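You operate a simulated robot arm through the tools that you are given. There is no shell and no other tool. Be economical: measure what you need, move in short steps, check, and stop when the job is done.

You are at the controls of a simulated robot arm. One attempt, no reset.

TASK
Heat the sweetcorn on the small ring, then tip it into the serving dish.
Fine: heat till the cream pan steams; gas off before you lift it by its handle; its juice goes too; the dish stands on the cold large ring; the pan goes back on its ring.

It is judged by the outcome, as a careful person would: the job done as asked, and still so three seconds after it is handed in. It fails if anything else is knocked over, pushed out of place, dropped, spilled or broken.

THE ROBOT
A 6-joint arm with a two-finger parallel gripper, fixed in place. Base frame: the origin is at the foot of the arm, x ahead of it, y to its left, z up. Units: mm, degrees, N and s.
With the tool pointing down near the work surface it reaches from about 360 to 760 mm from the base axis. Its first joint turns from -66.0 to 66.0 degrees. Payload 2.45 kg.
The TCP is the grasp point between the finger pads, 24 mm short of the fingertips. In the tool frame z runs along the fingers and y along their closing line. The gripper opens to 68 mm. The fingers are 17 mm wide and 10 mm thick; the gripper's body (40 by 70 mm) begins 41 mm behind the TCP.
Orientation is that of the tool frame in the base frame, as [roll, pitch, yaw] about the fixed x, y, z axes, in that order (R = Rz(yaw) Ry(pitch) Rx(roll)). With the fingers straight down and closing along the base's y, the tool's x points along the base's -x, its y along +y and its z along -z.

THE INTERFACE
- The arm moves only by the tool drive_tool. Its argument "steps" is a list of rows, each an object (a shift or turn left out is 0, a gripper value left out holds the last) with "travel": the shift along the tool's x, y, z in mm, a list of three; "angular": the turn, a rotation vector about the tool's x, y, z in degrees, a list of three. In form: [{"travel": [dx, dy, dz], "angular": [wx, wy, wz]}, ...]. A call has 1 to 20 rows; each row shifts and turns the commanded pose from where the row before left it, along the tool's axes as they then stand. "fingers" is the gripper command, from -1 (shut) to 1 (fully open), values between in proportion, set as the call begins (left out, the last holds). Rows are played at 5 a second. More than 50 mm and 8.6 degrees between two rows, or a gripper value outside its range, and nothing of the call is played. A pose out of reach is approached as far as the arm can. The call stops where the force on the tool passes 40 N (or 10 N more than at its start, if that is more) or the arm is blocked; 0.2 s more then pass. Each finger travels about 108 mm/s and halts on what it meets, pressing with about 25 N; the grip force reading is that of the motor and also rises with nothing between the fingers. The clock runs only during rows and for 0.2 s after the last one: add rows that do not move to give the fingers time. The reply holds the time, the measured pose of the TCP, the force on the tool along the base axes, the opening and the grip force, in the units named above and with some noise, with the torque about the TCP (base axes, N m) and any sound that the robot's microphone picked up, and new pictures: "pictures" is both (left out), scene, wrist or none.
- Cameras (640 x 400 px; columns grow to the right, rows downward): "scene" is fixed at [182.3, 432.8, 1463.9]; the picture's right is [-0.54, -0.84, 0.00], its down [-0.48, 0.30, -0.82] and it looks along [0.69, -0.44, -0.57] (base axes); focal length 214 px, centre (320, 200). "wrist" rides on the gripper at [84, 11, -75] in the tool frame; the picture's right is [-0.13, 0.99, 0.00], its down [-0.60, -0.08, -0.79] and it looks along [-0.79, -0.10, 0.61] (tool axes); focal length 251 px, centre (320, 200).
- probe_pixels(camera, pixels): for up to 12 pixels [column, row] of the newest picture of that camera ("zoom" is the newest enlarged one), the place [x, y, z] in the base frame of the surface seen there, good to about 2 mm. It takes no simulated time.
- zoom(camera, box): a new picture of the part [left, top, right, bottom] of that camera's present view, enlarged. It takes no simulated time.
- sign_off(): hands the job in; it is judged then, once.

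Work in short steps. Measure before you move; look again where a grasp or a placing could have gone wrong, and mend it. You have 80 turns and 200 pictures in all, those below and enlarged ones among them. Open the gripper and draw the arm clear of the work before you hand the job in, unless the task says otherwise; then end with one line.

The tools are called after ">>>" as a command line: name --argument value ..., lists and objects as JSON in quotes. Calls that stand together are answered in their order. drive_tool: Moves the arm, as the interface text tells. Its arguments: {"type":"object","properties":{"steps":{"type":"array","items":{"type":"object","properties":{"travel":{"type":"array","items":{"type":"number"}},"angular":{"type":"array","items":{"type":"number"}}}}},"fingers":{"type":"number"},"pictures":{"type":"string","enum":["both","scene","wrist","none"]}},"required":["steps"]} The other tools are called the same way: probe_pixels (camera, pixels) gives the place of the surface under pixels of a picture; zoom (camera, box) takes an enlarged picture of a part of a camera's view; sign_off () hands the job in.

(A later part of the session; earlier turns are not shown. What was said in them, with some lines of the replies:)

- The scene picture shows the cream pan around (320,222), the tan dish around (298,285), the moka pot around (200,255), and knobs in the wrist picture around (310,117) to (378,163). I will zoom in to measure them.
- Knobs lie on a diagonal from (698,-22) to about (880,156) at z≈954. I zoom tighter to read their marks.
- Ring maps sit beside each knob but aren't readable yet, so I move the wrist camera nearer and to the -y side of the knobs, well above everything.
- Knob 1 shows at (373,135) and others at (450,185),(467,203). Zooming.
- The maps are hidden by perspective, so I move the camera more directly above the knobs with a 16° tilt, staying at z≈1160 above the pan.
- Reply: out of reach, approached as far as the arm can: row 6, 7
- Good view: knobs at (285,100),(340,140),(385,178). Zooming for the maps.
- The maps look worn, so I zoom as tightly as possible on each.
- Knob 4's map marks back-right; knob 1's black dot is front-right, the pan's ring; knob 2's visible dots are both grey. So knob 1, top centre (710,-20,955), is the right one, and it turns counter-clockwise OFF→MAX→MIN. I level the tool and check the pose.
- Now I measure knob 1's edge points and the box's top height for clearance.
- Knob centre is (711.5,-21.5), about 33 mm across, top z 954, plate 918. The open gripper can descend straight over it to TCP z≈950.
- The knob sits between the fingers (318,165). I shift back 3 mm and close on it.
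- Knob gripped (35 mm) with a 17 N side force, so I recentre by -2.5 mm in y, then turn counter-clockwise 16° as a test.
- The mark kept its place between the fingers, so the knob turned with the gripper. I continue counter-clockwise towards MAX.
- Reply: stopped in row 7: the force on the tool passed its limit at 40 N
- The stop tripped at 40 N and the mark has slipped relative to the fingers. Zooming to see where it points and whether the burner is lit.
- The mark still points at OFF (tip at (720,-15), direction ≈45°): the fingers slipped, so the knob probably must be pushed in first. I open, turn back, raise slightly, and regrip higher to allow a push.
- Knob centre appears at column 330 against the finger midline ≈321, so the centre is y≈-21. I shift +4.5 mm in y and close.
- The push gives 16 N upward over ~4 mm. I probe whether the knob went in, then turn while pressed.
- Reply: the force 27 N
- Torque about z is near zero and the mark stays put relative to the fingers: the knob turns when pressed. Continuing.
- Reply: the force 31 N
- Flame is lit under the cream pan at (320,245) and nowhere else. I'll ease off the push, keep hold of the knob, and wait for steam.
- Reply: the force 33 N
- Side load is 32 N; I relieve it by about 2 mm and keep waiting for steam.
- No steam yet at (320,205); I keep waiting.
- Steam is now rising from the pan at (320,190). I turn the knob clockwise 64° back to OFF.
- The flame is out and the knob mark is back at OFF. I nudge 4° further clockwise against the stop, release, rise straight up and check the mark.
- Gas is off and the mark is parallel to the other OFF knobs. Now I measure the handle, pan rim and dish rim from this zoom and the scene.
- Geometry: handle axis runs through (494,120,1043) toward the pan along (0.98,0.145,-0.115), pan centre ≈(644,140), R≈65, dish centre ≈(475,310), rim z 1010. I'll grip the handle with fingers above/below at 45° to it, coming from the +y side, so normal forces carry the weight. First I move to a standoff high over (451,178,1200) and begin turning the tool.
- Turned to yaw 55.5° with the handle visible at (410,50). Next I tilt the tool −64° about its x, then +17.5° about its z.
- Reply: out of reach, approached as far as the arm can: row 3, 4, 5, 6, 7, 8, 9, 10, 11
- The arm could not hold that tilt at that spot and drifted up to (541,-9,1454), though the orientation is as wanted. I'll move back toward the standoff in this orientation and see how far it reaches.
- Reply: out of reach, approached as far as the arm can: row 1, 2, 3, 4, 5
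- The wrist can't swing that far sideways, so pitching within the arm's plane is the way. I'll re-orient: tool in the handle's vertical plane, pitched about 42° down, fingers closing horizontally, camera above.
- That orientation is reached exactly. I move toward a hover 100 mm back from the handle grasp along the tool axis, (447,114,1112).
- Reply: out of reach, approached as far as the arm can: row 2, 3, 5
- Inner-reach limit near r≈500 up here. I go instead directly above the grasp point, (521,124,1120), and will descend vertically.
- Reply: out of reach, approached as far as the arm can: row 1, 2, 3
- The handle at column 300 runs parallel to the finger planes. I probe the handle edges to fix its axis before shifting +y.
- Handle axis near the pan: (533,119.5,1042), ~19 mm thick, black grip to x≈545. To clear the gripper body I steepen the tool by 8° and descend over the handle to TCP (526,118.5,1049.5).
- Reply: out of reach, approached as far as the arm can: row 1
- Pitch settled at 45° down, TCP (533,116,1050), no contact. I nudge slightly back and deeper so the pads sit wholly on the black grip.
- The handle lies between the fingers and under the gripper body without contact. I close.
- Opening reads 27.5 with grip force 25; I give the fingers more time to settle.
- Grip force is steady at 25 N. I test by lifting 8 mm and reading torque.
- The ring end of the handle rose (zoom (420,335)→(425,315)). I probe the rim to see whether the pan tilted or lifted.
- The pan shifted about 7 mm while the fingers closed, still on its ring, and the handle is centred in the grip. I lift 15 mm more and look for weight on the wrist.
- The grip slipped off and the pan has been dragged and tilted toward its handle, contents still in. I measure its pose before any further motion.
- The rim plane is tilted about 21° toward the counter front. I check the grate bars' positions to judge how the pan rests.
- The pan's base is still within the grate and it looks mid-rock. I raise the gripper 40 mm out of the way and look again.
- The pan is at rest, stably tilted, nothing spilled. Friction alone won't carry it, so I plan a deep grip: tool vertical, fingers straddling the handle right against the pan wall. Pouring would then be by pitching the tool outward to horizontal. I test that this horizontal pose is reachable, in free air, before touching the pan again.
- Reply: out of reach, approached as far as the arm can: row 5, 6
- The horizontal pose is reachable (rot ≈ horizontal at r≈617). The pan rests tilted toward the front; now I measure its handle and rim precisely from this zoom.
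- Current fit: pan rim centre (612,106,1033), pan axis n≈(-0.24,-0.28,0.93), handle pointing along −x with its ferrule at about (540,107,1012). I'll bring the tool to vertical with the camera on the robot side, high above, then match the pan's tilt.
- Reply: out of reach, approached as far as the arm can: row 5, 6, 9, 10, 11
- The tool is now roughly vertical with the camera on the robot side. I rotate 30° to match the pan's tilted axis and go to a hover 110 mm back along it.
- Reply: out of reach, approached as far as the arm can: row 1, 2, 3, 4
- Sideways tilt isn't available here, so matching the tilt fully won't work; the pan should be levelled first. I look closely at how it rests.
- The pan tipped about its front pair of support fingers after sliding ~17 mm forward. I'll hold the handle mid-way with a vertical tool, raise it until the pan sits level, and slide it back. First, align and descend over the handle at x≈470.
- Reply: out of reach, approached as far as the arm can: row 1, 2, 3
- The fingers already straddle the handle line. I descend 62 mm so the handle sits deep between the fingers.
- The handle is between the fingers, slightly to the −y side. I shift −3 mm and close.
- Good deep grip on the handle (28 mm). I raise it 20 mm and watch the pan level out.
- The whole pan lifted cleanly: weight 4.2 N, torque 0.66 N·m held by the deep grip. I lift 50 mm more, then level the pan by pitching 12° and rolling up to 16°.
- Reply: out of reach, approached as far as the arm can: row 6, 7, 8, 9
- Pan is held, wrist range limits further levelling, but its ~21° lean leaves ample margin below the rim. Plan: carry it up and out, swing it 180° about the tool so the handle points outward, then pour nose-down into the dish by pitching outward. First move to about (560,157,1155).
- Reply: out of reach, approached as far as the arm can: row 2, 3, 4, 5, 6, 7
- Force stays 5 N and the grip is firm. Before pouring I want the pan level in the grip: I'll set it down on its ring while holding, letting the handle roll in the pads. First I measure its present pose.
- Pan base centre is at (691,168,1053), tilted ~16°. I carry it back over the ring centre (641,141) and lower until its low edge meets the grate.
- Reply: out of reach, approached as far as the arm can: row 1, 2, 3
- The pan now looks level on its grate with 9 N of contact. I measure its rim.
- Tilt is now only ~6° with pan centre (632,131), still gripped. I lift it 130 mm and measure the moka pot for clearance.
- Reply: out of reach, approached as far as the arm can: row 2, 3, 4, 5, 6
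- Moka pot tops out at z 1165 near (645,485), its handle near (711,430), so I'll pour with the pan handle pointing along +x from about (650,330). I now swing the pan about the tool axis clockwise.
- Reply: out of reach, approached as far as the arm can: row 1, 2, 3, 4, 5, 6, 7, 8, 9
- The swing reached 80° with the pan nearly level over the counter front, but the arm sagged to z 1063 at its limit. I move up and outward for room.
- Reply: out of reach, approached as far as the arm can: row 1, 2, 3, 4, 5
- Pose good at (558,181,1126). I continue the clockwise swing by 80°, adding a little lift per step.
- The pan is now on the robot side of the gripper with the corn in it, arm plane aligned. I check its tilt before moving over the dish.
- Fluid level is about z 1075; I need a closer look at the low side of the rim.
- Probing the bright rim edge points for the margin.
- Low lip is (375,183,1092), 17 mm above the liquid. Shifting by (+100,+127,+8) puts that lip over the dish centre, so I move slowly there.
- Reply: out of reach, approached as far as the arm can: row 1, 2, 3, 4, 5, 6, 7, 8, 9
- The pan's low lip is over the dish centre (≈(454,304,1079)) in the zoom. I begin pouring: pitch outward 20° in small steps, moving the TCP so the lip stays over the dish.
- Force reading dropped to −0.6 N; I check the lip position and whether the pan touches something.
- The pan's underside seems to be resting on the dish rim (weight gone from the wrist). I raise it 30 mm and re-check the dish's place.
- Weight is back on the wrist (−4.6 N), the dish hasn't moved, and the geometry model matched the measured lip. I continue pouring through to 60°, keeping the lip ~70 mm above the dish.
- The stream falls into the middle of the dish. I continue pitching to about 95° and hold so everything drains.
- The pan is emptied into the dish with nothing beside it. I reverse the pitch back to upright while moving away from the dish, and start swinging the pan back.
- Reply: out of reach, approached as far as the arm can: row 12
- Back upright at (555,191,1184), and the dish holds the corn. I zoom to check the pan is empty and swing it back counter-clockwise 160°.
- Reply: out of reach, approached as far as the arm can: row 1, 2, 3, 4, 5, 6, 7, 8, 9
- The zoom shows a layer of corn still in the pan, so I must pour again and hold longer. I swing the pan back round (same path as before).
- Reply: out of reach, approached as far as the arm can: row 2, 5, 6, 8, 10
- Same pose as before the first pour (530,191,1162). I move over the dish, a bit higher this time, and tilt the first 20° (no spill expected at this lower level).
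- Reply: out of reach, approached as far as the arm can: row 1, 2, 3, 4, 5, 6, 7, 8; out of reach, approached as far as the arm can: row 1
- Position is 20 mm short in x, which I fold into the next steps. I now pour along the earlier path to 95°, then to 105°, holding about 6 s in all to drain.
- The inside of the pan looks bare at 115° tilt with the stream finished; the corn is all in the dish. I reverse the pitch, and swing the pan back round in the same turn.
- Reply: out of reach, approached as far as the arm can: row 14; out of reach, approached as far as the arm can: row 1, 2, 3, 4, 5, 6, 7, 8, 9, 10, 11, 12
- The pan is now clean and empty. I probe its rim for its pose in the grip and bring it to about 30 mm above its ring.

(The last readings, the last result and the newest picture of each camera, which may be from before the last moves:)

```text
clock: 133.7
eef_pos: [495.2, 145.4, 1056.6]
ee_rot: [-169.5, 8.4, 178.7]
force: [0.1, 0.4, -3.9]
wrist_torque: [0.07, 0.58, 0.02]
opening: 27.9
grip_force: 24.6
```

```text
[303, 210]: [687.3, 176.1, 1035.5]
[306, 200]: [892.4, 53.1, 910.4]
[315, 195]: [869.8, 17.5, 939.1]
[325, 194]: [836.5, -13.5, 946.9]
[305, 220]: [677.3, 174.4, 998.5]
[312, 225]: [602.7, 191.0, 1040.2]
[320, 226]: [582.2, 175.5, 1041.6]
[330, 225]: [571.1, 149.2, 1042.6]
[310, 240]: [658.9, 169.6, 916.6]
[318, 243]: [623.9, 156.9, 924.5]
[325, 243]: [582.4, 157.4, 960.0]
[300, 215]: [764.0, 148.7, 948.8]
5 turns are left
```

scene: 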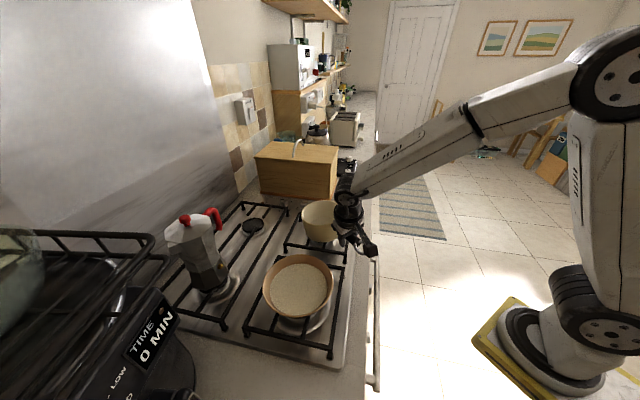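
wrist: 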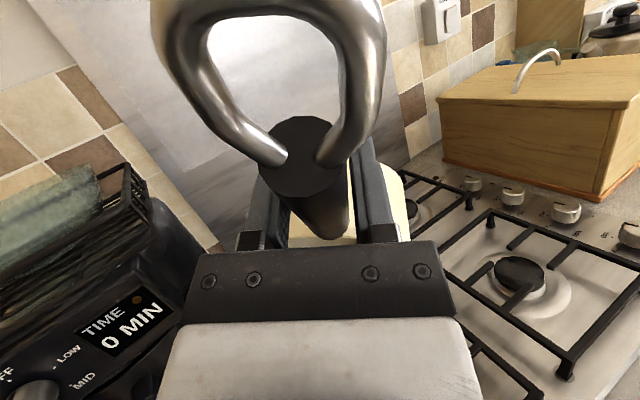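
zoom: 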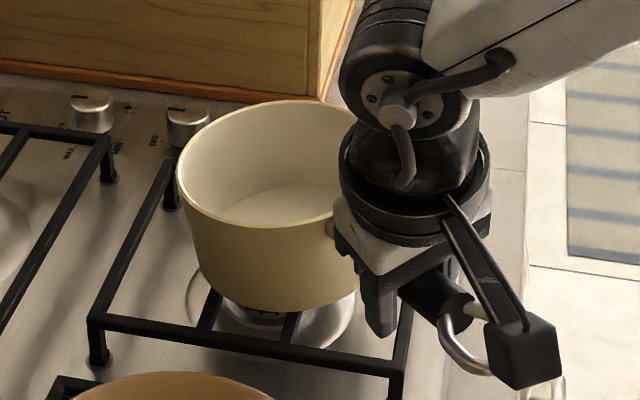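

Pan base is about 4 mm above the grate, its centre near (646,133). I shift (−5,+7) to the ring centre and lower gently until contact.

>>> drive_tool --steps '[{"travel": [2.5, 3.3, -1.5]}, {"travel": [2.5, 3.3, -1.5]}, {}, {"travel": [0.31, 0.39, 1.94]}, {"travel": [0.31, 0.39, 1.94]}, {"travel": [0.31, 0.39, 1.94]}, {"travel": [0.31, 0.39, 1.94]}, {"travel": [0.31, 0.39, 1.94]}, {}]' --pictures "scene"

>>> zoom --camera "scene" --box '[280, 180, 380, 260]'

>>> probe_pixels --camera "zoom" --pixels '[[178, 185], [190, 150], [230, 115], [280, 102], [320, 105], [195, 208], [240, 225], [290, 228], [320, 222], [200, 275], [260, 310], [330, 295]]'

```text
clock: 135.7
eef_pos: [489.7, 152.6, 1048.3]
ee_rot: [-169.4, 8.5, 178.7]
force: [-1.4, 0.9, 2.8]
wrist_torque: [0.03, -0.7, 0.08]
opening: 27.7
grip_force: 25.2
```

scene: 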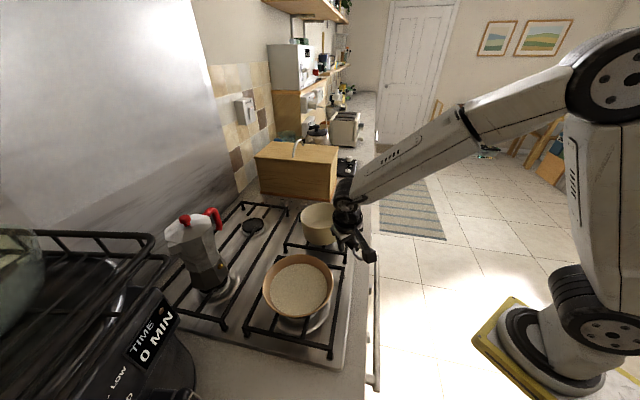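

```text
5.00 times, centred on (330, 220) of scene
```

zoom: 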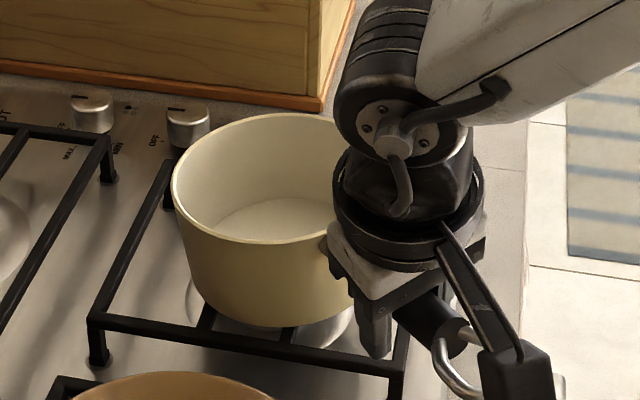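

```text
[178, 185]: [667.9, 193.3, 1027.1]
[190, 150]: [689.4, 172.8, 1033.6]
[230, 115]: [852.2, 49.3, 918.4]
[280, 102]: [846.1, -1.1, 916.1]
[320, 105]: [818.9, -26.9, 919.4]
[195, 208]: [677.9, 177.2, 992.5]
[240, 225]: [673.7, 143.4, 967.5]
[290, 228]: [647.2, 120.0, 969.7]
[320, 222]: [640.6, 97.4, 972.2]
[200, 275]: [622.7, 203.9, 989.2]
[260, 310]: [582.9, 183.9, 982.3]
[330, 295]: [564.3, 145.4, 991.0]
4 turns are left
```

The pan is down and level but its centre is ~11 mm short of the ring centre in x. I ease it +11 mm onto centre, set it down, release, and rise clear.

>>> drive_tool --steps '[{"travel": [-0.6, -0.8, -3.9]}, {"travel": [-5.5, -0.3, 1]}, {"travel": [-5.5, -0.3, 1]}, {}, {"travel": [0.29, 0.35, 1.8]}, {"travel": [0.29, 0.35, 1.8]}, {}]' --pictures "scene"

>>> drive_tool --steps '[{}, {}, {}, {"travel": [-1.5, -1.9, -9.7]}, {"travel": [-3.9, -4.8, -24.2]}, {"travel": [-3.9, -4.8, -24.2]}, {"travel": [-3.9, -4.8, -24.2]}, {"travel": [-3.9, -4.8, -24.2]}, {"travel": [-3.9, -4.8, -24.2]}, {}, {}]' --fingers 1 --pictures "both"

>>> zoom --camera "scene" --box '[240, 180, 400, 340]'

```text
clock: 137.3
eef_pos: [499.6, 151.5, 1049.0]
ee_rot: [-169.5, 8.4, 178.7]
force: [-0.1, -0.3, -3.8]
wrist_torque: [0.02, 0.5, -0.03]
opening: 27.7
grip_force: 24.5
```

scene: 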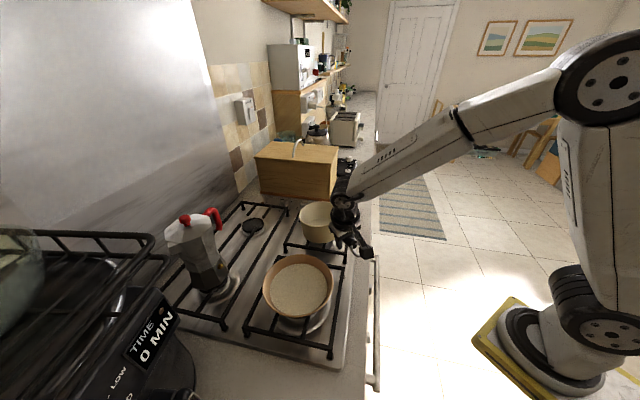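

```text
clock: 139.7
eef_pos: [498.9, 149.5, 1180.7]
ee_rot: [-168.5, 9.1, 178.9]
force: [1.1, 0.5, 0.4]
wrist_torque: [0.04, 0.03, -0.01]
opening: 67.9
grip_force: 0.1
out of reach, approached as far as the arm can: row 9
```

scene: 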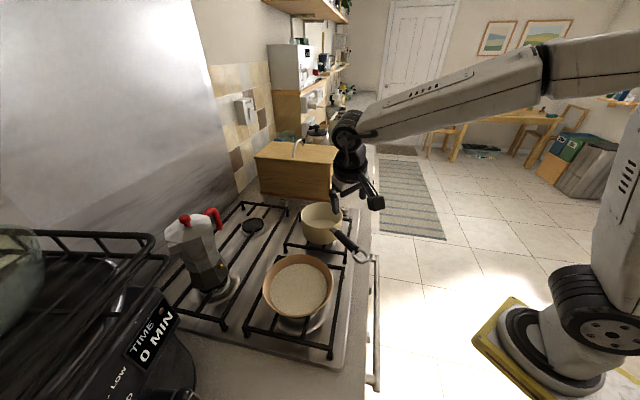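
wrist: 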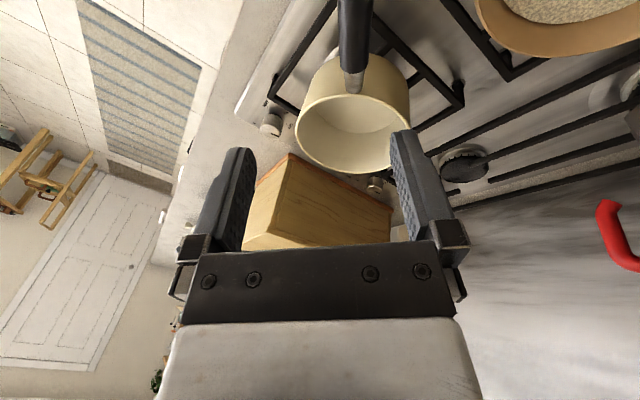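

```text
2.50 times, centred on (320, 260) of scene
3 turns are left
```

zoom: 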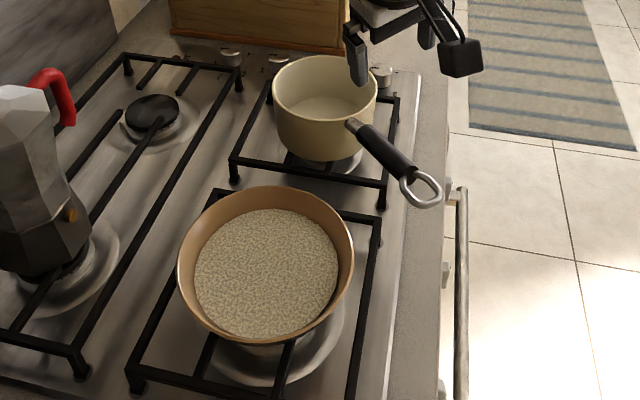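

The pan is released on its ring. I raise the arm further and measure the rim to verify it sits level and centred.

>>> drive_tool --steps '[{"travel": [0, 0, -25]}, {"travel": [0, 0, -25]}, {"travel": [0, 0, -25]}, {}, {}]' --pictures "scene"

>>> zoom --camera "scene" --box '[280, 180, 380, 280]'

>>> probe_pixels --camera "scene" --pixels '[[302, 216], [305, 209], [313, 204], [322, 203], [335, 206], [340, 213], [338, 225], [325, 229], [310, 225], [320, 215], [328, 219], [312, 217]]'

```text
clock: 140.9
eef_pos: [484.2, 164.5, 1243.4]
ee_rot: [-167.6, 9.8, 179.1]
force: [0.0, 1.2, -0.1]
wrist_torque: [0.02, -0.01, -0.01]
opening: 68.1
grip_force: 0.0
out of reach, approached as far as the arm can: row 1, 2, 3
```

scene: 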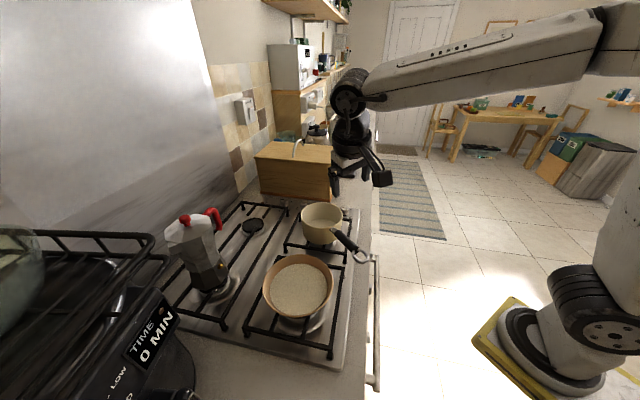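

```text
4.00 times, centred on (330, 230) of scene
```

zoom: 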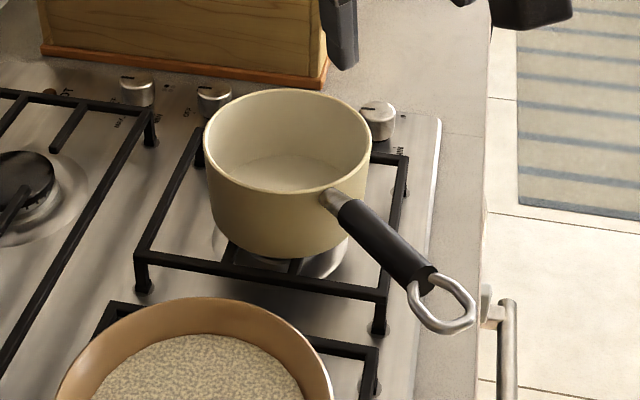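

```text
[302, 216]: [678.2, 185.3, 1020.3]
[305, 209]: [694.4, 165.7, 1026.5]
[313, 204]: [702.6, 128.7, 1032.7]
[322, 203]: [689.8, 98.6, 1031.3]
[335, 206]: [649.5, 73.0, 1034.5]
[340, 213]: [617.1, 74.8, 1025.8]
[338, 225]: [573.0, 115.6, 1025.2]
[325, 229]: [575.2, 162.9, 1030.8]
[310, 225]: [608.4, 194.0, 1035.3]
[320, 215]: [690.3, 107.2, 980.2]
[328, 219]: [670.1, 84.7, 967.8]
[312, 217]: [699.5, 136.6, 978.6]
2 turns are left
```

The pan stands level and empty on its ring (rim about z 1025–1035 all round, centre about (640,135)). The dish with the corn is still on its ring, the gas is off, and the arm is clear with the gripper open, so I hand in.

>>> sign_off

```text
The job is handed in.
```

The sweetcorn was heated until the pan steamed, the gas was turned off, and corn and juice went into the serving dish on the cold large ring. It took two pours, and on the first attempt the pan slipped from the gripper and tilted on its ring, with no spill seen. The empty pan is back on its ring.
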